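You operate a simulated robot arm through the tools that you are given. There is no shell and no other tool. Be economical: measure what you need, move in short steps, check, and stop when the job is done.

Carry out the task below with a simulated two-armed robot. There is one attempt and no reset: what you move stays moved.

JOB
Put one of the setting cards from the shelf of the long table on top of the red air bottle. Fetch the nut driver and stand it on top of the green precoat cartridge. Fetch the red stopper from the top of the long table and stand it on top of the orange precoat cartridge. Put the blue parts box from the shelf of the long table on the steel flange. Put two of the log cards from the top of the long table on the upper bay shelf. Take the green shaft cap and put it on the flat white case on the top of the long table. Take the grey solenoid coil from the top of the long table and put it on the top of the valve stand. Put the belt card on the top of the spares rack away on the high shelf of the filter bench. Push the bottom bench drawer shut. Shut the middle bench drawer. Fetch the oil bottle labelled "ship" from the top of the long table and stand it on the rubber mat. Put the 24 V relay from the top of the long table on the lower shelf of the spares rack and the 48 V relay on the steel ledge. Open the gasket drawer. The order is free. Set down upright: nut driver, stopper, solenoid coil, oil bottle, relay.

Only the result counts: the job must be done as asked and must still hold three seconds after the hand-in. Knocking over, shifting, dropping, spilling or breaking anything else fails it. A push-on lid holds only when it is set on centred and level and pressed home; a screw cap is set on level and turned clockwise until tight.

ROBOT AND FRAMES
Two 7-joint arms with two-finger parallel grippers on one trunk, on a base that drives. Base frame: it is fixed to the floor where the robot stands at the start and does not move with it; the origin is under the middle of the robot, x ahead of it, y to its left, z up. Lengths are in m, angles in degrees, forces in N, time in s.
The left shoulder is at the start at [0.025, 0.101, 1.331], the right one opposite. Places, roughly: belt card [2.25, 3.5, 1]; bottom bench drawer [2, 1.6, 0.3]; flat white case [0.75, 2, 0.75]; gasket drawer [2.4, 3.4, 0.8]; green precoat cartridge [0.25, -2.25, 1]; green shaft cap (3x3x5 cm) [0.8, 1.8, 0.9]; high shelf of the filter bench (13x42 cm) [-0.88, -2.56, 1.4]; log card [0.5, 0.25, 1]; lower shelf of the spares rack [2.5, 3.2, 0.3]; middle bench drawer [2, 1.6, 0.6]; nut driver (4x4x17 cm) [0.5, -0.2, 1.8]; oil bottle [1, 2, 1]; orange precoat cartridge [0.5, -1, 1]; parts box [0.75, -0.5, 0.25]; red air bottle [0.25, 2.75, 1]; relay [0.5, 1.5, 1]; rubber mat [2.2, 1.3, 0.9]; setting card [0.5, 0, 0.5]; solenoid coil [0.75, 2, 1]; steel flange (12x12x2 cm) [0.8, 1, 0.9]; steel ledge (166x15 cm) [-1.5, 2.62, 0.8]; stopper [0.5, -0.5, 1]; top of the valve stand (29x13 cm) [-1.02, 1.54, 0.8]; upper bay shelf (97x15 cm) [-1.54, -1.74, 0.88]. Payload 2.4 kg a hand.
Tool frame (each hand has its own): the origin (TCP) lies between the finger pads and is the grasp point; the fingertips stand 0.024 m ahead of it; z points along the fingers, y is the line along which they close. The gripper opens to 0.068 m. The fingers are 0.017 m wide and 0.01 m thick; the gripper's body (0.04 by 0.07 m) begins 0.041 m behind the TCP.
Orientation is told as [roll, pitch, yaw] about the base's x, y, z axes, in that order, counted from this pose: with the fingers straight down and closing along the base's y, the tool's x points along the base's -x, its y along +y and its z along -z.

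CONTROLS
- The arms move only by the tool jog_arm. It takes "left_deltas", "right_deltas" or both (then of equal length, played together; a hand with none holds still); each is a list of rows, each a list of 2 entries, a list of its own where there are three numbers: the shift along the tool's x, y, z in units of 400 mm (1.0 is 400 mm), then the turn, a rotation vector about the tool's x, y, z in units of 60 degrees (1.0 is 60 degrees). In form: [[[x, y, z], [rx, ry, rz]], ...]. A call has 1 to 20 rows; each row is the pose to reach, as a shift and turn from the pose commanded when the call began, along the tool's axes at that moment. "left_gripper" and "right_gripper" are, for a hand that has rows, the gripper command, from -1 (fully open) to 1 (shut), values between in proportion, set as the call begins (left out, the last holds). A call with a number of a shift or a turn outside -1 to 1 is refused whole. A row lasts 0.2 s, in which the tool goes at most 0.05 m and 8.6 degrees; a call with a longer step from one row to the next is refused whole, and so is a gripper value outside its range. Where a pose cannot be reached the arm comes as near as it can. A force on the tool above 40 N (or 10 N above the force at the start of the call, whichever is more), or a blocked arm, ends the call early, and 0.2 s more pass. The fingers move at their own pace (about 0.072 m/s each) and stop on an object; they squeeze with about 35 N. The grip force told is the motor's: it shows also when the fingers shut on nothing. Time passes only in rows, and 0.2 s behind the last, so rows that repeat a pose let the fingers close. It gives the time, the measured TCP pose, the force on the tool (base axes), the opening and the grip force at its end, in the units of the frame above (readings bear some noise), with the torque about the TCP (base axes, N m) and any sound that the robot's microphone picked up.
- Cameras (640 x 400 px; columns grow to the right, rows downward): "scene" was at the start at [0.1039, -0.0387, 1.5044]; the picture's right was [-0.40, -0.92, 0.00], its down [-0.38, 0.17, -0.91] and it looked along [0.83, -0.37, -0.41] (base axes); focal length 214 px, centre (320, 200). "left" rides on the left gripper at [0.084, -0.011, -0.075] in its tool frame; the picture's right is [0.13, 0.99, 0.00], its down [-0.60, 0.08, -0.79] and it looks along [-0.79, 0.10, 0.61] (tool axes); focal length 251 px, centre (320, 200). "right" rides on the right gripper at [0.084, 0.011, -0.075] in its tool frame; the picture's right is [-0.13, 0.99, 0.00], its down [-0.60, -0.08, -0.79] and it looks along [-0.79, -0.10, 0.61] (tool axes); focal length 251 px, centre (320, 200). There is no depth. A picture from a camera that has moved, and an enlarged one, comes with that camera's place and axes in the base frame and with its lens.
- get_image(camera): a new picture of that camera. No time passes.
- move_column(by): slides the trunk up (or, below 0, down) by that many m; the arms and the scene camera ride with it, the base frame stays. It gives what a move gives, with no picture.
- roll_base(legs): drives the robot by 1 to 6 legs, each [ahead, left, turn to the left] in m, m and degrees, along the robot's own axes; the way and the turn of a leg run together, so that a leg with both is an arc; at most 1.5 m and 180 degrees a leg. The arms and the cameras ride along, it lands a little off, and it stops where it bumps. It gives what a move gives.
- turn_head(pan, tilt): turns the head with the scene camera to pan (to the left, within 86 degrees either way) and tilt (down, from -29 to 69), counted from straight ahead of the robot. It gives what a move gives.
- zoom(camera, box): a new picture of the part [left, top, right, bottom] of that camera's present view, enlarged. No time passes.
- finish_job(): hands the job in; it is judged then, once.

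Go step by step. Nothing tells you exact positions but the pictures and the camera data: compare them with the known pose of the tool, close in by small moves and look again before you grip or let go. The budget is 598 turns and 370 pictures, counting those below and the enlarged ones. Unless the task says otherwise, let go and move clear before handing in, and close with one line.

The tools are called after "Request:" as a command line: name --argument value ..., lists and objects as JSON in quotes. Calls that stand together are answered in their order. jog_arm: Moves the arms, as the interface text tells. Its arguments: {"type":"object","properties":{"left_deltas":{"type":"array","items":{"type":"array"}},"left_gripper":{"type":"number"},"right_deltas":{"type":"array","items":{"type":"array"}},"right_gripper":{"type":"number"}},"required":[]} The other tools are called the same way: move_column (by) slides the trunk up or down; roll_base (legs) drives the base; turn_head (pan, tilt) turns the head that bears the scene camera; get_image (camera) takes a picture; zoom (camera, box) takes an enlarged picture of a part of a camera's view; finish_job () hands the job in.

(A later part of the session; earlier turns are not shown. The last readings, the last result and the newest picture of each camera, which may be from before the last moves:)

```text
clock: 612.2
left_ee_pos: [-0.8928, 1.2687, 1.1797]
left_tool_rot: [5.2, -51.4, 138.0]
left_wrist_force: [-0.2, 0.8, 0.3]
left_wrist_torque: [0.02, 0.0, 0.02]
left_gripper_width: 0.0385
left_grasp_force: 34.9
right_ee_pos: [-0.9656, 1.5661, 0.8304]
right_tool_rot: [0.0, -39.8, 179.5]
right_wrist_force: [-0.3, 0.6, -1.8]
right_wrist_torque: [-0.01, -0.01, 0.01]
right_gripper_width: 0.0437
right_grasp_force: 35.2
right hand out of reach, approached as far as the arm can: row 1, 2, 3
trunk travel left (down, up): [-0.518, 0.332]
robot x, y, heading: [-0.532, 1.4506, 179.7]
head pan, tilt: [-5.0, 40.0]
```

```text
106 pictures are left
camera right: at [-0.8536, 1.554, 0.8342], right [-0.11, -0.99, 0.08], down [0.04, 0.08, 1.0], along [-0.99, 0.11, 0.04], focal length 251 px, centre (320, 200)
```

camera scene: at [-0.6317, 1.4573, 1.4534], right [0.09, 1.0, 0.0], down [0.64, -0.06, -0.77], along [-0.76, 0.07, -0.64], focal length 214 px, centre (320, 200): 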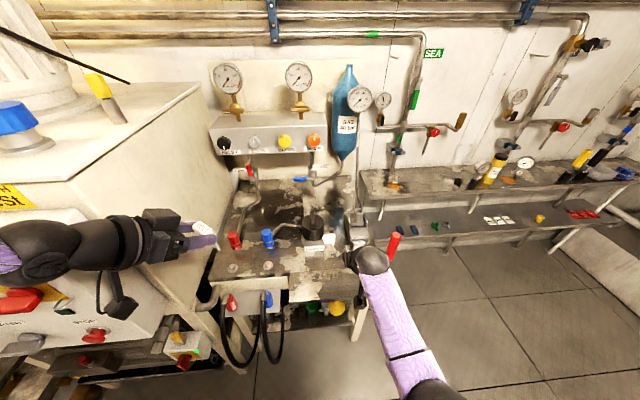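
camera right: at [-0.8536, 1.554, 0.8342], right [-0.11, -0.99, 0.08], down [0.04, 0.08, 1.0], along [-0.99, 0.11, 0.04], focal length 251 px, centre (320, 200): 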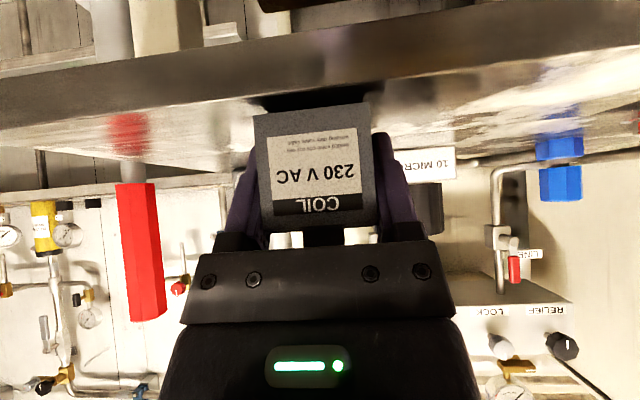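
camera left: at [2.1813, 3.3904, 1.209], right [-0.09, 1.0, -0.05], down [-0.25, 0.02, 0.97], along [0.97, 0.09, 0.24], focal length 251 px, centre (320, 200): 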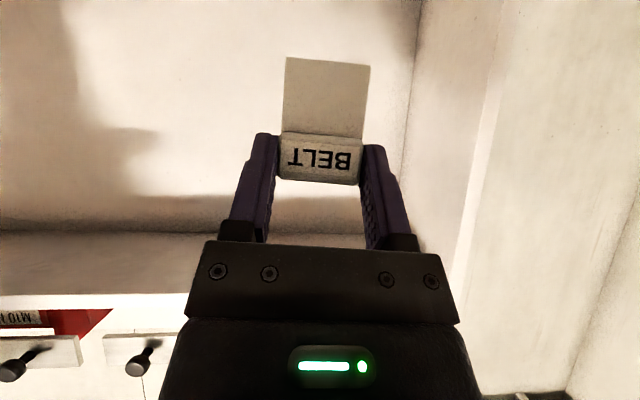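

Request:
roll_base --legs '[[0.025, 0, 0]]'

Request:
move_column --by -0.015

Request:
get_image --camera "right"

```text
clock: 613.0
left_ee_pos: [-0.9189, 1.2695, 1.1789]
left_tool_rot: [5.0, -51.2, 138.2]
left_wrist_force: [-0.1, -0.4, 0.9]
left_wrist_torque: [-0.01, 0.0, 0.0]
left_gripper_width: 0.0386
left_grasp_force: 34.6
right_ee_pos: [-0.992, 1.5673, 0.8303]
right_tool_rot: [0.0, -39.7, 179.5]
right_wrist_force: [0.2, -0.1, -1.3]
right_wrist_torque: [0.0, -0.03, -0.02]
right_gripper_width: 0.0441
right_grasp_force: 35.0
trunk travel left (down, up): [-0.518, 0.332]
robot x, y, heading: [-0.5553, 1.4508, 180.0]
head pan, tilt: [-5.0, 40.0]
```

```text
clock: 613.5
left_ee_pos: [-0.9173, 1.2685, 1.1657]
left_tool_rot: [5.1, -51.4, 138.0]
left_wrist_force: [0.8, 0.5, -0.9]
left_wrist_torque: [-0.01, -0.01, 0.01]
left_gripper_width: 0.0385
left_grasp_force: 34.9
right_ee_pos: [-0.9965, 1.5653, 0.823]
right_tool_rot: [0.1, -41.0, 179.5]
right_wrist_force: [0.5, 0.7, 17.0]
right_wrist_torque: [0.11, -0.22, 0.01]
right_gripper_width: 0.0436
right_grasp_force: 34.9
trunk travel left (down, up): [-0.505, 0.345]
robot x, y, heading: [-0.5547, 1.45, 179.8]
head pan, tilt: [-5.0, 40.0]
stopped: the force on the tool passed its limit at 65 N (the readings are from after the stop); the commanded pose is now the measured one
```

```text
105 pictures are left
camera right: at [-0.8844, 1.5541, 0.8249], right [-0.11, -0.99, 0.09], down [0.06, 0.08, 0.99], along [-0.99, 0.11, 0.06], focal length 251 px, centre (320, 200)
```

right: 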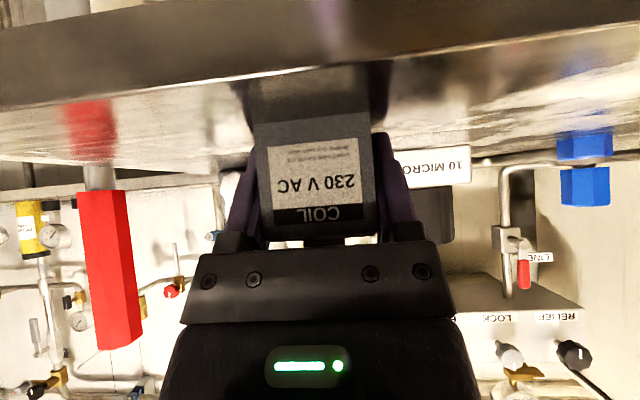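

Request:
jog_arm --right_deltas '[[[-0.004, 0, -0.005], [0, 0.02, 0]], [[-0.004, 0, -0.005], [0, 0.02, 0]]]'

Request:
jog_arm --right_deltas '[[[0, 0, 0], [0, 0, 0]], [[0, 0, 0], [0, 0, 0]], [[0, 0, 0], [0, 0, 0]]]' --right_gripper -1

Request:
jog_arm --right_deltas '[[[0, 0, -0.05], [0, 0, 0]], [[0, 0, -0.12], [0, 0, 0]], [[0, 0, -0.22], [0, 0, 0]], [[0, 0, -0.32], [0, 0, 0]]]'

Request:
zoom --camera "scene" --box '[200, 180, 420, 320]'

```text
clock: 614.1
left_ee_pos: [-0.9176, 1.2701, 1.1656]
left_tool_rot: [4.9, -51.4, 138.0]
left_wrist_force: [0.5, -0.2, -0.7]
left_wrist_torque: [0.02, -0.01, 0.02]
left_gripper_width: 0.0385
left_grasp_force: 35.1
right_ee_pos: [-0.996, 1.5669, 0.8234]
right_tool_rot: [0.1, -39.4, 179.6]
right_wrist_force: [-1.7, -1.9, 3.1]
right_wrist_torque: [-0.15, 0.15, 0.02]
right_gripper_width: 0.0437
right_grasp_force: 35.1
trunk travel left (down, up): [-0.505, 0.345]
robot x, y, heading: [-0.5558, 1.4516, 179.8]
head pan, tilt: [-5.0, 40.0]
```

```text
clock: 614.9
left_ee_pos: [-0.9182, 1.2701, 1.1661]
left_tool_rot: [5.0, -51.4, 138.0]
left_wrist_force: [0.9, 0.8, -0.3]
left_wrist_torque: [0.01, -0.01, -0.01]
left_gripper_width: 0.0385
left_grasp_force: 34.6
right_ee_pos: [-0.9965, 1.5674, 0.8243]
right_tool_rot: [0.0, -39.3, 179.6]
right_wrist_force: [-0.7, -0.3, 0.8]
right_wrist_torque: [-0.02, -0.01, -0.03]
right_gripper_width: 0.0678
right_grasp_force: 0.1
trunk travel left (down, up): [-0.505, 0.345]
robot x, y, heading: [-0.5533, 1.4506, 180.2]
head pan, tilt: [-5.0, 40.0]
```

```text
clock: 615.9
left_ee_pos: [-0.9184, 1.2684, 1.1652]
left_tool_rot: [5.1, -51.4, 138.1]
left_wrist_force: [-0.4, 0.2, -0.5]
left_wrist_torque: [0.02, -0.01, 0.01]
left_gripper_width: 0.0384
left_grasp_force: 34.8
right_ee_pos: [-0.9129, 1.5646, 0.9225]
right_tool_rot: [-0.1, -39.3, 179.5]
right_wrist_force: [-0.4, 0.1, -0.1]
right_wrist_torque: [0.02, 0.01, 0.01]
right_gripper_width: 0.068
right_grasp_force: 0.1
trunk travel left (down, up): [-0.505, 0.345]
robot x, y, heading: [-0.5568, 1.4527, 179.8]
head pan, tilt: [-5.0, 40.0]
```

```text
2.86 times, centred on (310, 250) of scene
camera zoom: at [-0.6574, 1.4574, 1.4402], right [0.09, 1.0, 0.0], down [0.64, -0.06, -0.77], along [-0.76, 0.07, -0.64], focal length 613 px, centre (349, 57)
```

zoom: 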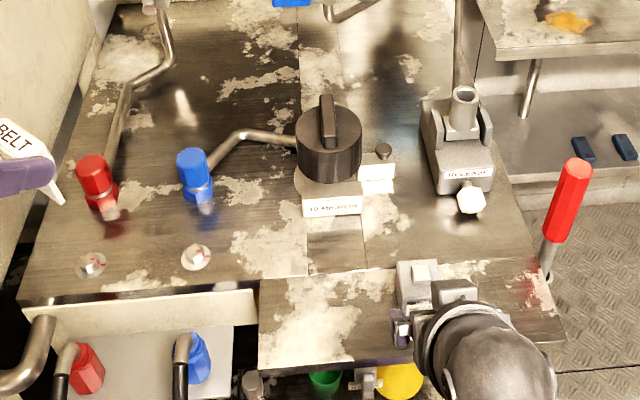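

Coil done. Now the belt card to the filter bench's high shelf: drive south along the corridor.

Request:
roll_base --legs '[[-0.33, 0, 0], [0, 0, 90], [1.5, 0, 0], [1.45, 0, 0]]'

Request:
turn_head --pan -40 --tilt 10

Request:
get_image --camera "scene"

```text
clock: 636.0
left_ee_pos: [0.0328, -1.9036, 1.1665]
left_tool_rot: [5.0, -51.3, -130.9]
left_wrist_force: [0.4, -0.2, 1.2]
left_wrist_torque: [0.03, 0.02, -0.01]
left_gripper_width: 0.0384
left_grasp_force: 34.3
right_ee_pos: [-0.2625, -1.9066, 0.9243]
right_tool_rot: [0.0, -39.3, -89.3]
right_wrist_force: [0.0, 0.4, 0.0]
right_wrist_torque: [0.02, -0.01, 0.01]
right_gripper_width: 0.0677
right_grasp_force: 0.0
trunk travel left (down, up): [-0.505, 0.345]
robot x, y, heading: [-0.1577, -1.5405, -89.2]
head pan, tilt: [-5.0, 40.0]
```

```text
clock: 637.0
left_ee_pos: [0.0331, -1.9053, 1.1661]
left_tool_rot: [5.0, -51.4, -130.8]
left_wrist_force: [0.4, -0.2, -0.7]
left_wrist_torque: [0.0, 0.03, 0.01]
left_gripper_width: 0.0384
left_grasp_force: 35.0
right_ee_pos: [-0.2619, -1.9065, 0.9245]
right_tool_rot: [0.0, -39.4, -89.3]
right_wrist_force: [1.0, 0.5, 0.8]
right_wrist_torque: [-0.01, 0.01, 0.01]
right_gripper_width: 0.0677
right_grasp_force: 0.0
trunk travel left (down, up): [-0.505, 0.345]
robot x, y, heading: [-0.1589, -1.544, -88.7]
head pan, tilt: [-40.0, 10.0]
```

```text
103 pictures are left
camera scene: at [-0.2114, -1.6392, 1.4878], right [-0.78, 0.63, 0.0], down [0.11, 0.14, -0.98], along [-0.62, -0.77, -0.17], focal length 214 px, centre (320, 200)
```

scene: 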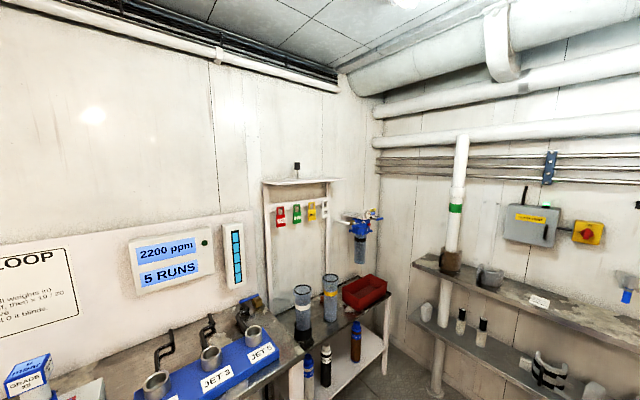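

Request:
zoom --camera "scene" --box '[240, 140, 400, 320]'

```text
2.22 times, centred on (320, 230) of scene
camera zoom: at [-0.2114, -1.6392, 1.4878], right [-0.78, 0.63, 0.0], down [0.11, 0.14, -0.98], along [-0.62, -0.77, -0.17], focal length 477 px, centre (320, 133)
```

zoom: 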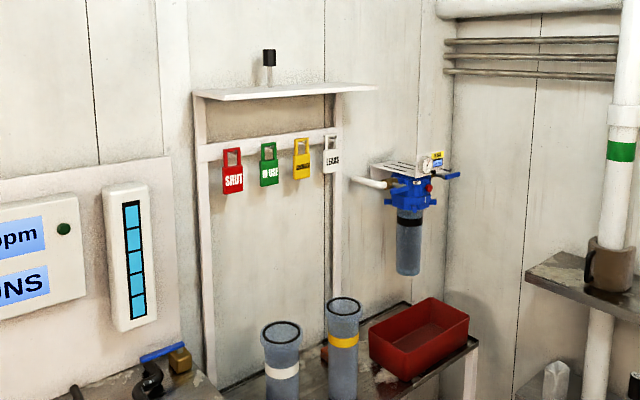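

I raise fully and move in front of the filter bench.

Request:
move_column --by 0.33

Request:
roll_base --legs '[[0, -0.92, -1.3], [0.25, 0, 0]]'

Request:
turn_head --pan 10 --tilt 25

Request:
get_image --camera "scene"

```text
clock: 640.3
left_ee_pos: [0.0341, -1.9036, 1.4966]
left_tool_rot: [4.9, -51.4, -130.8]
left_wrist_force: [0.9, 0.0, -0.9]
left_wrist_torque: [-0.01, 0.01, 0.0]
left_gripper_width: 0.0385
left_grasp_force: 35.3
right_ee_pos: [-0.2618, -1.907, 1.2541]
right_tool_rot: [0.0, -39.3, -89.3]
right_wrist_force: [0.8, 0.1, -0.6]
right_wrist_torque: [-0.01, -0.01, -0.01]
right_gripper_width: 0.0682
right_grasp_force: 0.2
trunk travel left (down, up): [-0.835, 0.015]
robot x, y, heading: [-0.1546, -1.5461, -89.1]
head pan, tilt: [-40.0, 10.0]
```

```text
clock: 646.5
left_ee_pos: [-0.894, -2.1683, 1.4965]
left_tool_rot: [5.0, -51.4, -132.6]
left_wrist_force: [-0.1, -0.2, 0.1]
left_wrist_torque: [0.02, 0.03, -0.01]
left_gripper_width: 0.0386
left_grasp_force: 35.5
right_ee_pos: [-1.1899, -2.1626, 1.2543]
right_tool_rot: [0.0, -39.4, -90.9]
right_wrist_force: [-0.1, -0.4, 0.0]
right_wrist_torque: [0.0, -0.02, 0.02]
right_gripper_width: 0.0679
right_grasp_force: 0.1
trunk travel left (down, up): [-0.835, 0.015]
robot x, y, heading: [-1.0697, -1.804, -90.8]
head pan, tilt: [-40.0, 10.0]
```

```text
clock: 647.7
left_ee_pos: [-0.8936, -2.1684, 1.4972]
left_tool_rot: [5.0, -51.4, -132.5]
left_wrist_force: [0.0, 0.3, -0.1]
left_wrist_torque: [0.05, 0.02, -0.01]
left_gripper_width: 0.0388
left_grasp_force: 34.8
right_ee_pos: [-1.1898, -2.1608, 1.2537]
right_tool_rot: [0.0, -39.4, -91.0]
right_wrist_force: [-0.2, -0.3, -0.4]
right_wrist_torque: [-0.01, 0.01, -0.02]
right_gripper_width: 0.0681
right_grasp_force: 0.0
trunk travel left (down, up): [-0.835, 0.015]
robot x, y, heading: [-1.0711, -1.8041, -90.7]
head pan, tilt: [10.0, 25.0]
```

```text
101 pictures are left
camera scene: at [-1.0557, -1.907, 1.7938], right [-0.99, -0.16, 0.0], down [-0.07, 0.42, -0.91], along [0.15, -0.89, -0.42], focal length 214 px, centre (320, 200)
```

scene: 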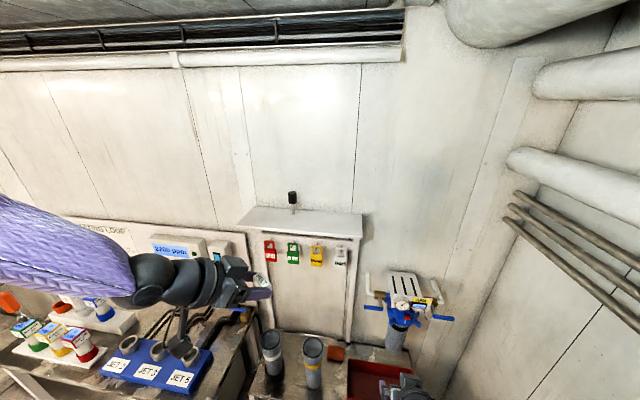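

Request:
roll_base --legs '[[0.0, -0.075, 0], [0.09, 0, 0.7]]'

Request:
jog_arm --left_deltas '[[[-0.05, -0.06, 0.06], [0, 0, 0]], [[-0.1, -0.12, 0.12], [0, 0, 0]], [[-0.15, -0.18, 0.18], [0, 0, 0]], [[-0.2, -0.24, 0.25], [0, 0, 0]], [[-0.24, -0.3, 0.31], [0, 0, 0]]]'

```text
clock: 649.4
left_ee_pos: [-0.9658, -2.255, 1.4946]
left_tool_rot: [5.0, -51.4, -131.9]
left_wrist_force: [-0.1, 0.4, -0.2]
left_wrist_torque: [0.04, -0.01, -0.02]
left_gripper_width: 0.0386
left_grasp_force: 35.0
right_ee_pos: [-1.2613, -2.252, 1.2529]
right_tool_rot: [0.1, -39.3, -90.4]
right_wrist_force: [-0.7, 0.3, -0.5]
right_wrist_torque: [0.02, 0.01, -0.01]
right_gripper_width: 0.0682
right_grasp_force: 0.1
trunk travel left (down, up): [-0.835, 0.015]
robot x, y, heading: [-1.1513, -1.8947, -90.0]
head pan, tilt: [10.0, 25.0]
```

```text
clock: 650.6
left_ee_pos: [-1.0423, -2.2885, 1.4853]
left_tool_rot: [4.8, -51.6, -131.9]
left_wrist_force: [-0.9, -0.2, -0.6]
left_wrist_torque: [-0.02, 0.03, 0.01]
left_gripper_width: 0.0387
left_grasp_force: 35.6
left hand out of reach, approached as far as the arm can: row 3, 4, 5
right_ee_pos: [-1.2616, -2.2514, 1.2538]
right_tool_rot: [0.1, -39.4, -90.4]
right_wrist_force: [-0.2, 0.2, 0.5]
right_wrist_torque: [0.03, -0.01, 0.01]
right_gripper_width: 0.0681
right_grasp_force: 0.1
trunk travel left (down, up): [-0.835, 0.015]
robot x, y, heading: [-1.1479, -1.8938, -90.1]
head pan, tilt: [10.0, 25.0]
```

Request:
jog_arm --left_deltas '[[[-0.03, 0.095, 0.053], [0, 0, 0]], [[-0.06, 0.19, 0.107], [0, 0, 0]], [[-0.09, 0.285, 0.16], [0, 0, 0]], [[-0.12, 0.38, 0.215], [0, 0, 0]], [[-0.15, 0.475, 0.27], [0, 0, 0]], [[-0.178, 0.569, 0.322], [0, 0, 0]]]'

Request:
get_image --camera "scene"

```text
clock: 652.0
left_ee_pos: [-0.9715, -2.4219, 1.5143]
left_tool_rot: [5.2, -51.2, -131.9]
left_wrist_force: [-0.5, -1.0, -0.2]
left_wrist_torque: [0.02, -0.02, -0.06]
left_gripper_width: 0.0387
left_grasp_force: 35.0
left hand out of reach, approached as far as the arm can: row 3, 4, 5, 6
right_ee_pos: [-1.2599, -2.251, 1.2532]
right_tool_rot: [0.1, -39.4, -90.4]
right_wrist_force: [0.1, 0.3, -0.1]
right_wrist_torque: [0.03, 0.01, -0.03]
right_gripper_width: 0.0679
right_grasp_force: 0.1
trunk travel left (down, up): [-0.835, 0.015]
robot x, y, heading: [-1.1495, -1.8976, -90.3]
head pan, tilt: [10.0, 25.0]
```

```text
100 pictures are left
camera scene: at [-1.1302, -1.9953, 1.7938], right [-0.99, -0.17, 0.0], down [-0.07, 0.42, -0.91], along [0.16, -0.89, -0.42], focal length 214 px, centre (320, 200)
```

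scene: 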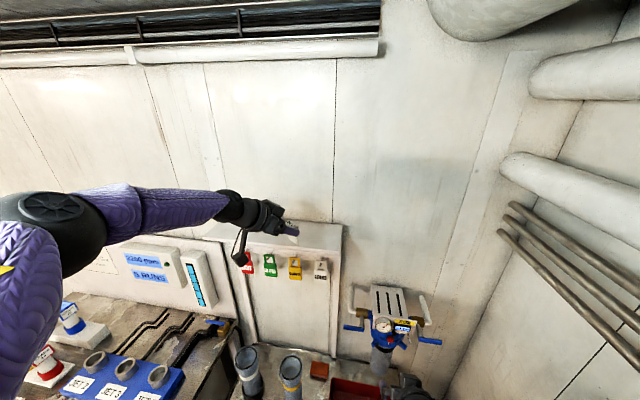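

Request:
jog_arm --left_deltas '[[[0, 0, 0], [-0.09, -0.05, -0.073]], [[0, 0, 0], [-0.18, -0.1, -0.146]], [[0, 0, 0], [-0.27, -0.15, -0.22]], [[0, 0, 0], [-0.36, -0.2, -0.29]], [[0, 0, 0], [-0.45, -0.25, -0.36]], [[0, 0, 0], [-0.547, -0.3, -0.437]]]'

```text
clock: 653.4
left_ee_pos: [-0.8981, -2.4149, 1.48]
left_tool_rot: [-14.3, -70.2, -75.1]
left_wrist_force: [-0.2, -0.1, 0.9]
left_wrist_torque: [0.01, 0.0, -0.02]
left_gripper_width: 0.0388
left_grasp_force: 34.6
left hand out of reach, approached as far as the arm can: row 3, 4, 5, 6
right_ee_pos: [-1.2608, -2.2512, 1.2538]
right_tool_rot: [-0.1, -39.4, -90.4]
right_wrist_force: [-0.4, -0.7, 0.3]
right_wrist_torque: [-0.04, 0.01, 0.0]
right_gripper_width: 0.0679
right_grasp_force: 0.1
trunk travel left (down, up): [-0.835, 0.015]
robot x, y, heading: [-1.1496, -1.8911, -90.2]
head pan, tilt: [10.0, 25.0]
```

Request:
jog_arm --left_deltas '[[[-0.03, -0.05, 0.09], [0, 0, 0]], [[-0.06, -0.1, 0.18], [0, 0, 0]], [[-0.1, -0.15, 0.277], [0, 0, 0]]]'

Request:
get_image --camera "left"

Request:
zoom --camera "scene" --box '[190, 160, 370, 290]'

```text
clock: 654.2
left_ee_pos: [-0.8741, -2.4475, 1.4977]
left_tool_rot: [-12.4, -69.9, -75.9]
left_wrist_force: [-1.1, -0.2, 0.3]
left_wrist_torque: [0.01, -0.01, -0.01]
left_gripper_width: 0.0384
left_grasp_force: 34.7
left hand out of reach, approached as far as the arm can: row 1, 2, 3
right_ee_pos: [-1.262, -2.2512, 1.2529]
right_tool_rot: [0.0, -39.3, -90.4]
right_wrist_force: [-0.1, 0.0, 0.6]
right_wrist_torque: [-0.03, -0.04, 0.02]
right_gripper_width: 0.068
right_grasp_force: 0.1
trunk travel left (down, up): [-0.835, 0.015]
robot x, y, heading: [-1.1481, -1.8945, -90.1]
head pan, tilt: [10.0, 25.0]
```

```text
99 pictures are left
camera left: at [-0.8939, -2.3497, 1.4441], right [0.98, 0.09, -0.19], down [0.12, 0.55, 0.83], along [0.18, -0.83, 0.53], focal length 251 px, centre (320, 200)
```

left: 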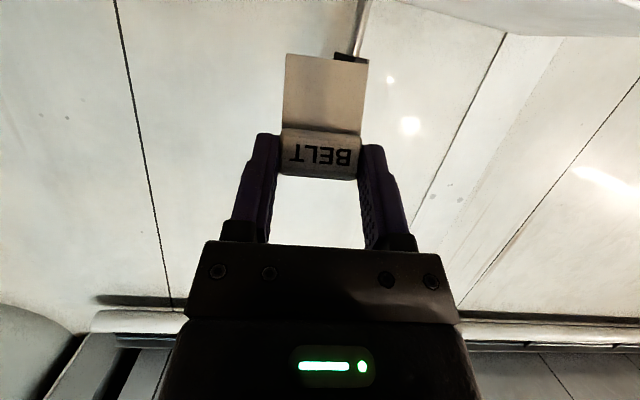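

```text
3.08 times, centred on (280, 225) of scene
camera zoom: at [-1.1299, -1.9959, 1.7937], right [-0.99, -0.17, 0.0], down [-0.07, 0.42, -0.91], along [0.16, -0.89, -0.42], focal length 660 px, centre (443, 123)
```

zoom: 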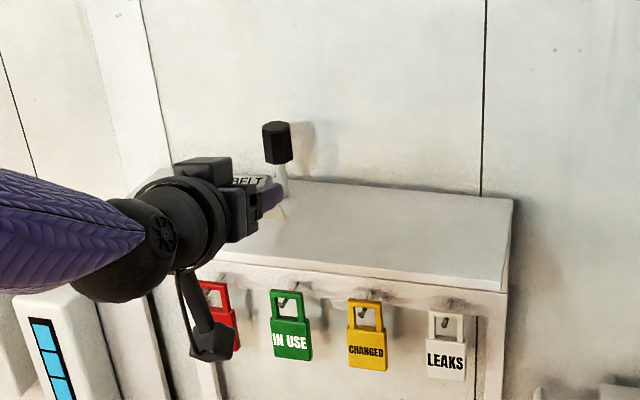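

Rotating the base slightly right brings the card over the shelf.

Request:
roll_base --legs '[[0, 0, -15]]'

Request:
zoom --camera "scene" --box '[150, 130, 390, 290]'

```text
clock: 655.6
left_ee_pos: [-1.0362, -2.4999, 1.4973]
left_tool_rot: [-12.5, -69.9, -91.5]
left_wrist_force: [0.7, 0.2, -0.2]
left_wrist_torque: [0.0, -0.01, 0.0]
left_gripper_width: 0.039
left_grasp_force: 34.7
right_ee_pos: [-1.3535, -2.2071, 1.2528]
right_tool_rot: [0.1, -39.5, -106.2]
right_wrist_force: [-0.2, 0.9, 0.0]
right_wrist_torque: [0.03, -0.02, 0.0]
right_gripper_width: 0.0681
right_grasp_force: 0.1
trunk travel left (down, up): [-0.835, 0.015]
robot x, y, heading: [-1.1469, -1.895, -105.6]
head pan, tilt: [10.0, 25.0]
```

```text
2.50 times, centred on (270, 210) of scene
camera zoom: at [-1.1582, -1.9959, 1.7938], right [-0.99, 0.1, 0.0], down [0.04, 0.42, -0.91], along [-0.09, -0.9, -0.42], focal length 536 px, centre (445, 175)
```

zoom: 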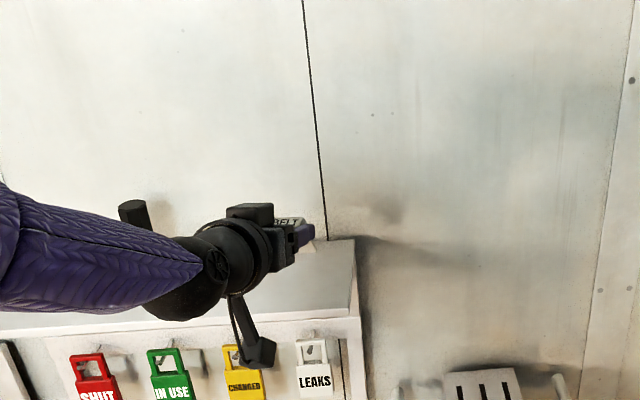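

Request:
move_column --by -0.035

Request:
get_image --camera "left"

Request:
move_column --by -0.012

```text
clock: 656.4
left_ee_pos: [-1.0352, -2.5002, 1.4626]
left_tool_rot: [-12.5, -70.0, -91.4]
left_wrist_force: [-0.6, 0.3, -0.2]
left_wrist_torque: [0.01, 0.03, 0.0]
left_gripper_width: 0.0384
left_grasp_force: 34.9
right_ee_pos: [-1.3547, -2.2073, 1.2184]
right_tool_rot: [0.0, -39.4, -106.2]
right_wrist_force: [-0.5, 0.1, -0.6]
right_wrist_torque: [-0.02, -0.06, -0.04]
right_gripper_width: 0.068
right_grasp_force: 0.0
trunk travel left (down, up): [-0.8, 0.05]
robot x, y, heading: [-1.1493, -1.8893, -105.8]
head pan, tilt: [10.0, 25.0]
```

```text
96 pictures are left
camera left: at [-1.0271, -2.4007, 1.4093], right [0.96, -0.18, -0.2], down [0.26, 0.5, 0.83], along [-0.05, -0.85, 0.53], focal length 251 px, centre (320, 200)
```

left: 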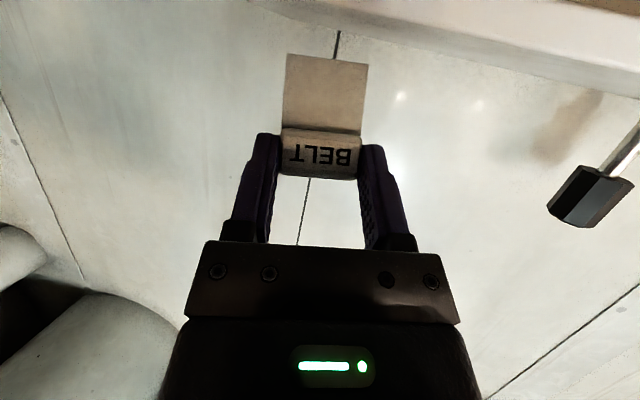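

```text
clock: 657.0
left_ee_pos: [-1.036, -2.5012, 1.4499]
left_tool_rot: [-12.5, -69.9, -91.6]
left_wrist_force: [-0.1, -0.6, 0.0]
left_wrist_torque: [0.0, -0.01, 0.03]
left_gripper_width: 0.0386
left_grasp_force: 35.0
right_ee_pos: [-1.3548, -2.2076, 1.2074]
right_tool_rot: [0.1, -39.4, -106.1]
right_wrist_force: [0.9, -0.2, 0.0]
right_wrist_torque: [0.0, 0.03, -0.02]
right_gripper_width: 0.068
right_grasp_force: 0.0
trunk travel left (down, up): [-0.788, 0.062]
robot x, y, heading: [-1.1464, -1.8962, -105.9]
head pan, tilt: [10.0, 25.0]
```

Request:
move_column --by -0.01

Request:
get_image --camera "left"

```text
clock: 657.5
left_ee_pos: [-1.0369, -2.4988, 1.4451]
left_tool_rot: [-12.6, -70.5, -91.3]
left_wrist_force: [-1.6, -2.3, 29.7]
left_wrist_torque: [-1.27, -0.25, -0.08]
left_gripper_width: 0.0395
left_grasp_force: 35.3
right_ee_pos: [-1.355, -2.2063, 1.197]
right_tool_rot: [0.1, -39.4, -106.1]
right_wrist_force: [-0.8, -0.4, -1.2]
right_wrist_torque: [0.01, -0.01, -0.04]
right_gripper_width: 0.0678
right_grasp_force: 0.1
trunk travel left (down, up): [-0.778, 0.072]
robot x, y, heading: [-1.1491, -1.8924, -105.9]
head pan, tilt: [10.0, 25.0]
```

```text
95 pictures are left
camera left: at [-1.0284, -2.3995, 1.3908], right [0.96, -0.18, -0.19], down [0.26, 0.51, 0.82], along [-0.05, -0.84, 0.54], focal length 251 px, centre (320, 200)
```

left: 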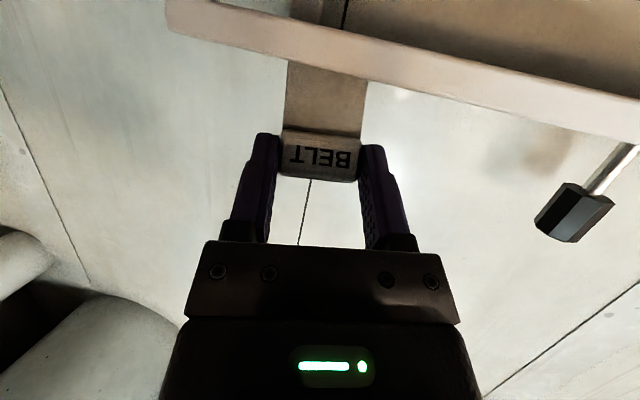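

The card leans back; I lift, move the base 5 cm nearer and bring the hand more upright before releasing.

Request:
move_column --by 0.03

Request:
roll_base --legs '[[0.055, 0.016, 0]]'

Request:
jog_arm --left_deltas '[[[0, 0, 0], [0, 0.1, 0]], [[0, 0, 0], [0, 0.2, 0]], [[0, 0, 0], [0, 0.3, 0]], [[0, 0, 0], [0, 0.38, 0]]]'

Request:
get_image --camera "left"

```text
clock: 658.3
left_ee_pos: [-1.0345, -2.5012, 1.4688]
left_tool_rot: [-12.4, -69.7, -91.5]
left_wrist_force: [-0.7, -0.2, 0.1]
left_wrist_torque: [-0.01, 0.01, 0.0]
left_gripper_width: 0.0391
left_grasp_force: 35.0
right_ee_pos: [-1.3543, -2.208, 1.2265]
right_tool_rot: [0.0, -39.4, -106.1]
right_wrist_force: [-0.7, -0.1, -0.6]
right_wrist_torque: [0.0, 0.02, 0.01]
right_gripper_width: 0.068
right_grasp_force: 0.1
trunk travel left (down, up): [-0.808, 0.042]
robot x, y, heading: [-1.1483, -1.8909, -105.4]
head pan, tilt: [10.0, 25.0]
```

```text
clock: 659.2
left_ee_pos: [-1.0371, -2.5606, 1.4697]
left_tool_rot: [-12.5, -69.8, -91.5]
left_wrist_force: [0.4, -0.5, -1.2]
left_wrist_torque: [-0.02, 0.0, -0.01]
left_gripper_width: 0.0384
left_grasp_force: 34.8
right_ee_pos: [-1.3551, -2.2684, 1.2258]
right_tool_rot: [0.1, -39.4, -106.2]
right_wrist_force: [0.1, 0.1, -0.2]
right_wrist_torque: [0.0, 0.0, 0.01]
right_gripper_width: 0.068
right_grasp_force: 0.1
trunk travel left (down, up): [-0.808, 0.042]
robot x, y, heading: [-1.1515, -1.9495, -106.2]
head pan, tilt: [10.0, 25.0]
```

```text
clock: 660.2
left_ee_pos: [-0.9966, -2.549, 1.4639]
left_tool_rot: [-6.8, -47.5, -98.5]
left_wrist_force: [0.5, -0.8, -0.5]
left_wrist_torque: [0.01, -0.02, 0.03]
left_gripper_width: 0.0386
left_grasp_force: 35.2
left hand out of reach, approached as far as the arm can: row 1, 2, 3, 4
right_ee_pos: [-1.3548, -2.2655, 1.2266]
right_tool_rot: [-0.1, -39.3, -106.2]
right_wrist_force: [-0.3, 0.1, 0.4]
right_wrist_torque: [0.02, 0.03, 0.01]
right_gripper_width: 0.0679
right_grasp_force: 0.0
trunk travel left (down, up): [-0.808, 0.042]
robot x, y, heading: [-1.1501, -1.9517, -105.9]
head pan, tilt: [10.0, 25.0]
```

```text
94 pictures are left
camera left: at [-0.9813, -2.4375, 1.4526], right [0.97, -0.15, -0.17], down [0.2, 0.14, 0.97], along [-0.12, -0.98, 0.16], focal length 251 px, centre (320, 200)
```

left: 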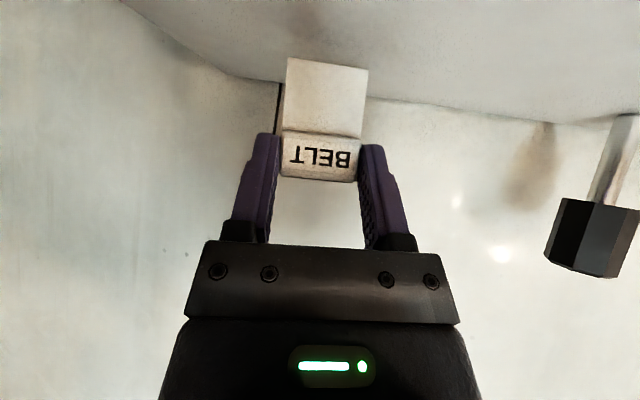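

Request:
move_column --by -0.01

Request:
move_column --by -0.006

```text
clock: 660.8
left_ee_pos: [-0.9961, -2.5484, 1.4572]
left_tool_rot: [-6.4, -47.8, -98.5]
left_wrist_force: [-0.4, -3.4, 21.5]
left_wrist_torque: [-0.6, -0.2, -0.04]
left_gripper_width: 0.0387
left_grasp_force: 35.1
right_ee_pos: [-1.3549, -2.2636, 1.217]
right_tool_rot: [0.1, -39.6, -106.3]
right_wrist_force: [0.3, 0.6, 0.4]
right_wrist_torque: [0.03, -0.02, 0.0]
right_gripper_width: 0.068
right_grasp_force: 0.1
trunk travel left (down, up): [-0.798, 0.052]
robot x, y, heading: [-1.1505, -1.9549, -105.5]
head pan, tilt: [10.0, 25.0]
```

```text
clock: 661.4
left_ee_pos: [-0.9992, -2.5452, 1.4517]
left_tool_rot: [-6.3, -47.9, -98.7]
left_wrist_force: [-3.4, 0.4, 39.1]
left_wrist_torque: [-0.98, -0.33, -0.05]
left_gripper_width: 0.0396
left_grasp_force: 35.1
right_ee_pos: [-1.3573, -2.2616, 1.212]
right_tool_rot: [0.2, -39.7, -106.4]
right_wrist_force: [0.4, -0.1, 0.1]
right_wrist_torque: [0.02, -0.01, -0.01]
right_gripper_width: 0.0682
right_grasp_force: 0.0
trunk travel left (down, up): [-0.792, 0.058]
robot x, y, heading: [-1.1503, -1.9511, -105.8]
head pan, tilt: [10.0, 25.0]
```

Request:
move_column --by 0.006

Request:
jog_arm --left_deltas '[[[0, 0, 0], [0, 0, 0]], [[0, 0, 0], [0, 0, 0]], [[0, 0, 0], [0, 0, 0]]]' --left_gripper -0.9

Request:
get_image --camera "left"

```text
clock: 661.9
left_ee_pos: [-0.9975, -2.5464, 1.4531]
left_tool_rot: [-6.1, -47.1, -98.7]
left_wrist_force: [-3.5, 1.1, 12.7]
left_wrist_torque: [-0.18, 0.06, -0.07]
left_gripper_width: 0.0397
left_grasp_force: 35.3
right_ee_pos: [-1.3565, -2.2657, 1.2175]
right_tool_rot: [0.3, -39.5, -106.2]
right_wrist_force: [0.9, -0.7, -0.2]
right_wrist_torque: [0.02, 0.03, -0.02]
right_gripper_width: 0.0677
right_grasp_force: 0.0
trunk travel left (down, up): [-0.798, 0.052]
robot x, y, heading: [-1.1481, -1.9502, -105.8]
head pan, tilt: [10.0, 25.0]
```

```text
clock: 662.7
left_ee_pos: [-0.9967, -2.5479, 1.4535]
left_tool_rot: [-6.4, -47.3, -98.6]
left_wrist_force: [-0.2, -0.7, -1.0]
left_wrist_torque: [0.0, 0.04, 0.0]
left_gripper_width: 0.0643
left_grasp_force: 0.2
right_ee_pos: [-1.3538, -2.2652, 1.2165]
right_tool_rot: [-0.1, -39.4, -106.2]
right_wrist_force: [-0.4, -0.2, -0.3]
right_wrist_torque: [0.0, 0.02, -0.02]
right_gripper_width: 0.0678
right_grasp_force: 0.0
trunk travel left (down, up): [-0.798, 0.052]
robot x, y, heading: [-1.1502, -1.9532, -105.6]
head pan, tilt: [10.0, 25.0]
```

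```text
93 pictures are left
camera left: at [-0.9813, -2.4367, 1.4425], right [0.98, -0.14, -0.17], down [0.19, 0.14, 0.97], along [-0.11, -0.98, 0.16], focal length 251 px, centre (320, 200)
```

left: 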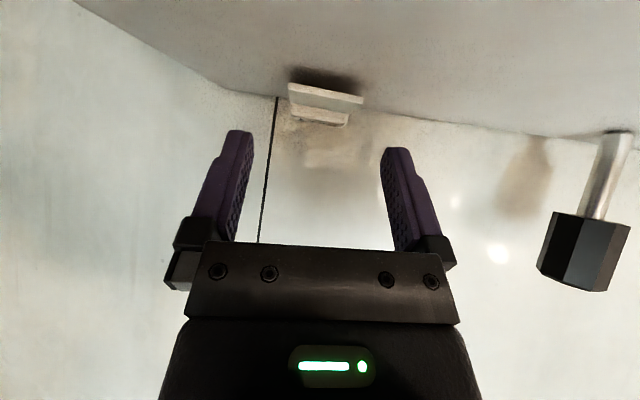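

The card lies flat on the high shelf. I withdraw and check.

Request:
jog_arm --left_deltas '[[[0, 0, -0.06], [0, 0, 0]], [[0, 0, -0.14], [0, 0, 0]], [[0, 0, -0.24], [0, 0, 0]]]'

Request:
roll_base --legs '[[-0.25, 0, 0]]'

Request:
get_image --camera "scene"

```text
clock: 663.5
left_ee_pos: [-0.9726, -2.4761, 1.5174]
left_tool_rot: [-6.4, -47.4, -98.5]
left_wrist_force: [0.2, 0.3, -0.4]
left_wrist_torque: [0.04, -0.01, -0.02]
left_gripper_width: 0.0645
left_grasp_force: 0.0
right_ee_pos: [-1.353, -2.2639, 1.2177]
right_tool_rot: [0.0, -39.6, -106.3]
right_wrist_force: [0.0, 0.5, 0.0]
right_wrist_torque: [0.0, 0.0, 0.0]
right_gripper_width: 0.0681
right_grasp_force: 0.1
trunk travel left (down, up): [-0.798, 0.052]
robot x, y, heading: [-1.1516, -1.9535, -106.2]
head pan, tilt: [10.0, 25.0]
```

```text
clock: 665.3
left_ee_pos: [-0.9042, -2.2449, 1.5175]
left_tool_rot: [-6.3, -47.4, -98.5]
left_wrist_force: [-0.3, 0.5, -0.6]
left_wrist_torque: [0.0, 0.03, 0.01]
left_gripper_width: 0.0647
left_grasp_force: 0.0
right_ee_pos: [-1.2879, -2.033, 1.2169]
right_tool_rot: [0.2, -39.4, -106.1]
right_wrist_force: [-0.1, -1.1, 0.4]
right_wrist_torque: [0.02, 0.02, -0.01]
right_gripper_width: 0.0677
right_grasp_force: 0.2
trunk travel left (down, up): [-0.798, 0.052]
robot x, y, heading: [-1.0837, -1.7209, -105.8]
head pan, tilt: [10.0, 25.0]
```

```text
92 pictures are left
camera scene: at [-1.0918, -1.8207, 1.7568], right [-1.0, 0.1, 0.0], down [0.04, 0.42, -0.91], along [-0.09, -0.9, -0.42], focal length 214 px, centre (320, 200)
```

scene: 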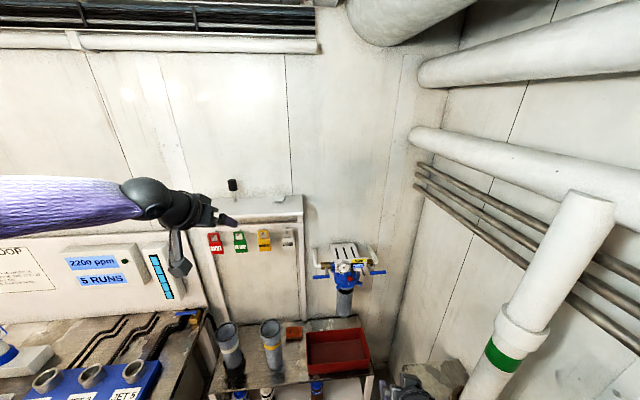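

Now to the aisle via the south end for the SEALS box.

Request:
roll_base --legs '[[0, 0, 105.8], [0, 0.14, 0], [1.4, 0, 0]]'

Request:
turn_head --pan 0 --tilt 35

Request:
get_image --camera "scene"

```text
clock: 676.3
left_ee_pos: [0.5113, -1.1286, 1.5085]
left_tool_rot: [-6.2, -46.2, 13.1]
left_wrist_force: [-0.2, 0.2, 0.0]
left_wrist_torque: [-0.01, 0.04, 0.04]
left_gripper_width: 0.0644
left_grasp_force: 0.1
right_ee_pos: [0.4602, -1.5626, 1.2179]
right_tool_rot: [0.0, -39.7, 5.8]
right_wrist_force: [0.2, 0.5, 0.6]
right_wrist_torque: [0.0, -0.04, -0.01]
right_gripper_width: 0.0681
right_grasp_force: 0.1
trunk travel left (down, up): [-0.798, 0.052]
robot x, y, heading: [0.092, -1.4908, 5.9]
head pan, tilt: [10.0, 25.0]
stopped in leg 3: the robot was blocked; the commanded pose is now the measured one
```

```text
clock: 677.0
left_ee_pos: [0.5112, -1.1288, 1.5084]
left_tool_rot: [-6.2, -46.2, 12.9]
left_wrist_force: [0.1, -0.2, 0.1]
left_wrist_torque: [0.01, 0.0, 0.0]
left_gripper_width: 0.0646
left_grasp_force: 0.0
right_ee_pos: [0.4606, -1.5653, 1.2174]
right_tool_rot: [0.1, -39.6, 5.6]
right_wrist_force: [0.5, -0.4, -0.5]
right_wrist_torque: [0.04, 0.0, 0.06]
right_gripper_width: 0.0676
right_grasp_force: 0.0
trunk travel left (down, up): [-0.798, 0.052]
robot x, y, heading: [0.0965, -1.4886, 5.9]
head pan, tilt: [0.0, 35.0]
```

```text
91 pictures are left
camera scene: at [0.1902, -1.4794, 1.7411], right [0.1, -0.99, 0.0], down [-0.57, -0.06, -0.82], along [0.82, 0.08, -0.57], focal length 214 px, centre (320, 200)
```

scene: 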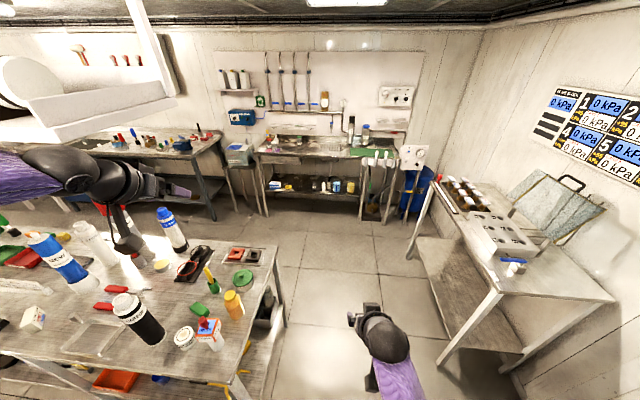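

The left arm met the hanging shelf. I back up, lower the trunk and pass further south.

Request:
roll_base --legs '[[-0.2, 0, 0], [0, -0.13, -5.9]]'

Request:
move_column --by -0.2

Request:
get_image --camera "scene"

```text
clock: 679.5
left_ee_pos: [0.3568, -1.3255, 1.5081]
left_tool_rot: [-6.1, -46.0, 7.2]
left_wrist_force: [0.5, -0.1, -0.9]
left_wrist_torque: [0.04, 0.01, 0.01]
left_gripper_width: 0.0648
left_grasp_force: 0.0
right_ee_pos: [0.2628, -1.7537, 1.2171]
right_tool_rot: [0.1, -39.3, -0.2]
right_wrist_force: [1.1, 0.1, 0.2]
right_wrist_torque: [0.01, 0.0, 0.03]
right_gripper_width: 0.0682
right_grasp_force: 0.1
trunk travel left (down, up): [-0.798, 0.052]
robot x, y, heading: [-0.0951, -1.6388, 0.1]
head pan, tilt: [0.0, 35.0]
```

```text
clock: 681.7
left_ee_pos: [0.3577, -1.3254, 1.3078]
left_tool_rot: [-6.3, -46.2, 7.4]
left_wrist_force: [0.1, 0.0, 0.8]
left_wrist_torque: [0.02, 0.01, 0.0]
left_gripper_width: 0.0647
left_grasp_force: 0.0
right_ee_pos: [0.2617, -1.7528, 1.0171]
right_tool_rot: [0.1, -39.4, -0.2]
right_wrist_force: [-0.3, -0.2, 0.0]
right_wrist_torque: [0.04, -0.03, 0.0]
right_gripper_width: 0.0682
right_grasp_force: 0.0
trunk travel left (down, up): [-0.598, 0.252]
robot x, y, heading: [-0.0984, -1.6421, -0.1]
head pan, tilt: [0.0, 35.0]
```

```text
90 pictures are left
camera scene: at [0.007, -1.6415, 1.541], right [0.0, -1.0, 0.0], down [-0.57, 0.0, -0.82], along [0.82, 0.0, -0.57], focal length 214 px, centre (320, 200)
```

scene: 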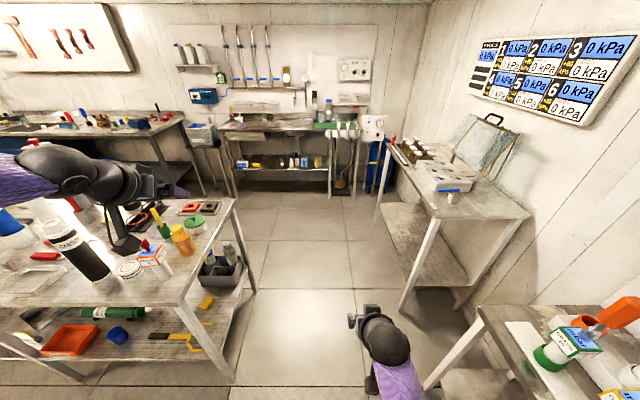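

Request:
roll_base --legs '[[1.45, 0, 0]]'

Request:
roll_base --legs '[[0, 0.8, 0]]'

```text
clock: 688.9
left_ee_pos: [1.8163, -1.3401, 1.3079]
left_tool_rot: [-6.1, -46.0, 6.4]
left_wrist_force: [0.1, -0.2, -0.6]
left_wrist_torque: [-0.03, -0.01, -0.01]
left_gripper_width: 0.0644
left_grasp_force: 0.0
right_ee_pos: [1.7139, -1.7655, 1.0161]
right_tool_rot: [0.2, -39.4, -1.1]
right_wrist_force: [0.0, -0.2, 0.4]
right_wrist_torque: [-0.01, 0.01, -0.03]
right_gripper_width: 0.0679
right_grasp_force: 0.0
trunk travel left (down, up): [-0.598, 0.252]
robot x, y, heading: [1.3585, -1.6535, -0.8]
head pan, tilt: [0.0, 35.0]
```

```text
clock: 693.3
left_ee_pos: [1.8446, -0.5342, 1.3092]
left_tool_rot: [-6.2, -46.1, 5.0]
left_wrist_force: [0.3, 0.7, 0.4]
left_wrist_torque: [0.0, 0.0, 0.01]
left_gripper_width: 0.0645
left_grasp_force: 0.0
right_ee_pos: [1.7323, -0.9555, 1.017]
right_tool_rot: [-0.1, -39.5, -2.3]
right_wrist_force: [0.3, 0.6, -0.8]
right_wrist_torque: [0.02, 0.05, -0.01]
right_gripper_width: 0.0681
right_grasp_force: 0.0
trunk travel left (down, up): [-0.598, 0.252]
robot x, y, heading: [1.377, -0.8319, -2.1]
head pan, tilt: [0.0, 35.0]
```

Request:
roll_base --legs '[[0.17, 0, 0], [0, 0, -178]]'

Request:
turn_head --pan 0 --tilt 40

Request:
get_image --camera "scene"

```text
clock: 702.1
left_ee_pos: [1.0797, -1.1342, 1.3084]
left_tool_rot: [-6.2, -46.1, -175.0]
left_wrist_force: [-0.5, 0.0, 0.4]
left_wrist_torque: [-0.03, 0.0, 0.03]
left_gripper_width: 0.0646
left_grasp_force: 0.0
right_ee_pos: [1.1926, -0.7119, 1.0171]
right_tool_rot: [0.0, -39.5, 177.6]
right_wrist_force: [-0.3, -0.7, 0.6]
right_wrist_torque: [0.02, 0.04, 0.0]
right_gripper_width: 0.068
right_grasp_force: 0.1
trunk travel left (down, up): [-0.598, 0.252]
robot x, y, heading: [1.5499, -0.8434, 178.1]
head pan, tilt: [0.0, 35.0]
```

```text
clock: 702.7
left_ee_pos: [1.0813, -1.1342, 1.3087]
left_tool_rot: [-6.3, -46.2, -175.0]
left_wrist_force: [0.0, 0.5, -0.5]
left_wrist_torque: [0.0, -0.01, -0.03]
left_gripper_width: 0.0648
left_grasp_force: 0.1
right_ee_pos: [1.1923, -0.7121, 1.0178]
right_tool_rot: [0.0, -39.5, 177.6]
right_wrist_force: [-0.4, -0.7, -0.7]
right_wrist_torque: [0.02, 0.0, 0.01]
right_gripper_width: 0.068
right_grasp_force: 0.1
trunk travel left (down, up): [-0.598, 0.252]
robot x, y, heading: [1.5453, -0.8396, 178.0]
head pan, tilt: [0.0, 40.0]
```

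```text
89 pictures are left
camera scene: at [1.4506, -0.8354, 1.5334], right [0.04, 1.0, 0.0], down [0.64, -0.02, -0.77], along [-0.77, 0.03, -0.64], focal length 214 px, centre (320, 200)
```

scene: 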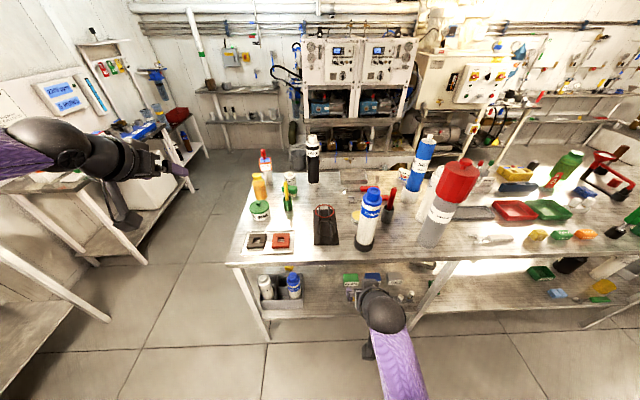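

I lower the trunk in steps, keep the left hand high, and set the right hand tool-down closing along x.

Request:
move_column --by -0.3

Request:
jog_arm --left_deltas '[[[-0.08, 0, -0.08], [0, 0, 0]], [[-0.16, 0, -0.16], [0, 0, 0]], [[-0.24, 0, -0.24], [0, 0, 0]], [[-0.32, 0, -0.31], [0, 0, 0]], [[-0.4, 0, -0.39], [0, 0, 0]], [[-0.48, 0, -0.46], [0, 0, 0]], [[-0.48, 0, -0.46], [0, 0, 0]], [[-0.48, 0, -0.46], [0, 0, 0]], [[-0.48, 0, -0.46], [0, 0, 0]], [[-0.48, 0, -0.46], [0, 0, 0]]]' --right_deltas '[[[0, 0, 0], [-0.036, 0.036, -0.1]], [[0, 0, 0], [-0.072, 0.072, -0.2]], [[0, 0, 0], [-0.108, 0.108, -0.3]], [[0, 0, 0], [-0.144, 0.144, -0.4]], [[0, 0, 0], [-0.18, 0.18, -0.5]], [[0, 0, 0], [-0.216, 0.216, -0.6]], [[0, 0, 0], [-0.252, 0.252, -0.7]], [[0, 0, 0], [-0.288, 0.288, -0.8]], [[0, 0, 0], [-0.324, 0.324, -0.9]], [[0, 0, 0], [-0.358, 0.358, -0.997]]]'

Request:
jog_arm --right_deltas '[[[-0.05, -0.05, 0], [-0.04, 0.04, -0.11]], [[-0.1, -0.1, 0], [-0.08, 0.08, -0.22]], [[-0.15, -0.15, 0], [-0.12, 0.12, -0.33]], [[-0.15, -0.2, 0], [-0.157, 0.157, -0.438]]]'

```text
clock: 705.7
left_ee_pos: [1.0802, -1.1351, 1.0076]
left_tool_rot: [-6.1, -46.2, -174.9]
left_wrist_force: [0.2, 0.1, -0.7]
left_wrist_torque: [0.0, -0.01, 0.01]
left_gripper_width: 0.0648
left_grasp_force: 0.0
right_ee_pos: [1.1933, -0.712, 0.7168]
right_tool_rot: [0.1, -39.5, 177.6]
right_wrist_force: [0.1, -0.4, -0.1]
right_wrist_torque: [-0.01, 0.01, -0.01]
right_gripper_width: 0.0681
right_grasp_force: 0.0
trunk travel left (down, up): [-0.298, 0.552]
robot x, y, heading: [1.5463, -0.842, 178.0]
head pan, tilt: [0.0, 40.0]
```

```text
clock: 707.9
left_ee_pos: [1.0828, -1.1536, 1.2737]
left_tool_rot: [-6.2, -46.0, -175.0]
left_wrist_force: [0.1, -0.8, 0.1]
left_wrist_torque: [0.0, 0.03, -0.04]
left_gripper_width: 0.0647
left_grasp_force: 0.0
right_ee_pos: [1.1925, -0.7121, 0.7166]
right_tool_rot: [-7.0, -11.2, -117.9]
right_wrist_force: [-0.5, 0.3, 0.1]
right_wrist_torque: [-0.01, 0.02, -0.02]
right_gripper_width: 0.0682
right_grasp_force: 0.0
trunk travel left (down, up): [-0.298, 0.552]
robot x, y, heading: [1.5453, -0.8397, 178.1]
head pan, tilt: [0.0, 40.0]
```

```text
clock: 708.9
left_ee_pos: [1.0825, -1.1528, 1.2727]
left_tool_rot: [-6.1, -46.2, -175.1]
left_wrist_force: [0.1, 0.6, 0.3]
left_wrist_torque: [0.0, 0.02, -0.03]
left_gripper_width: 0.0647
left_grasp_force: 0.1
right_ee_pos: [1.0969, -0.7268, 0.738]
right_tool_rot: [0.0, 0.0, -92.1]
right_wrist_force: [-0.9, 0.1, 0.7]
right_wrist_torque: [-0.02, 0.01, -0.01]
right_gripper_width: 0.0678
right_grasp_force: 0.2
trunk travel left (down, up): [-0.298, 0.552]
robot x, y, heading: [1.5483, -0.8399, 177.9]
head pan, tilt: [0.0, 40.0]
```

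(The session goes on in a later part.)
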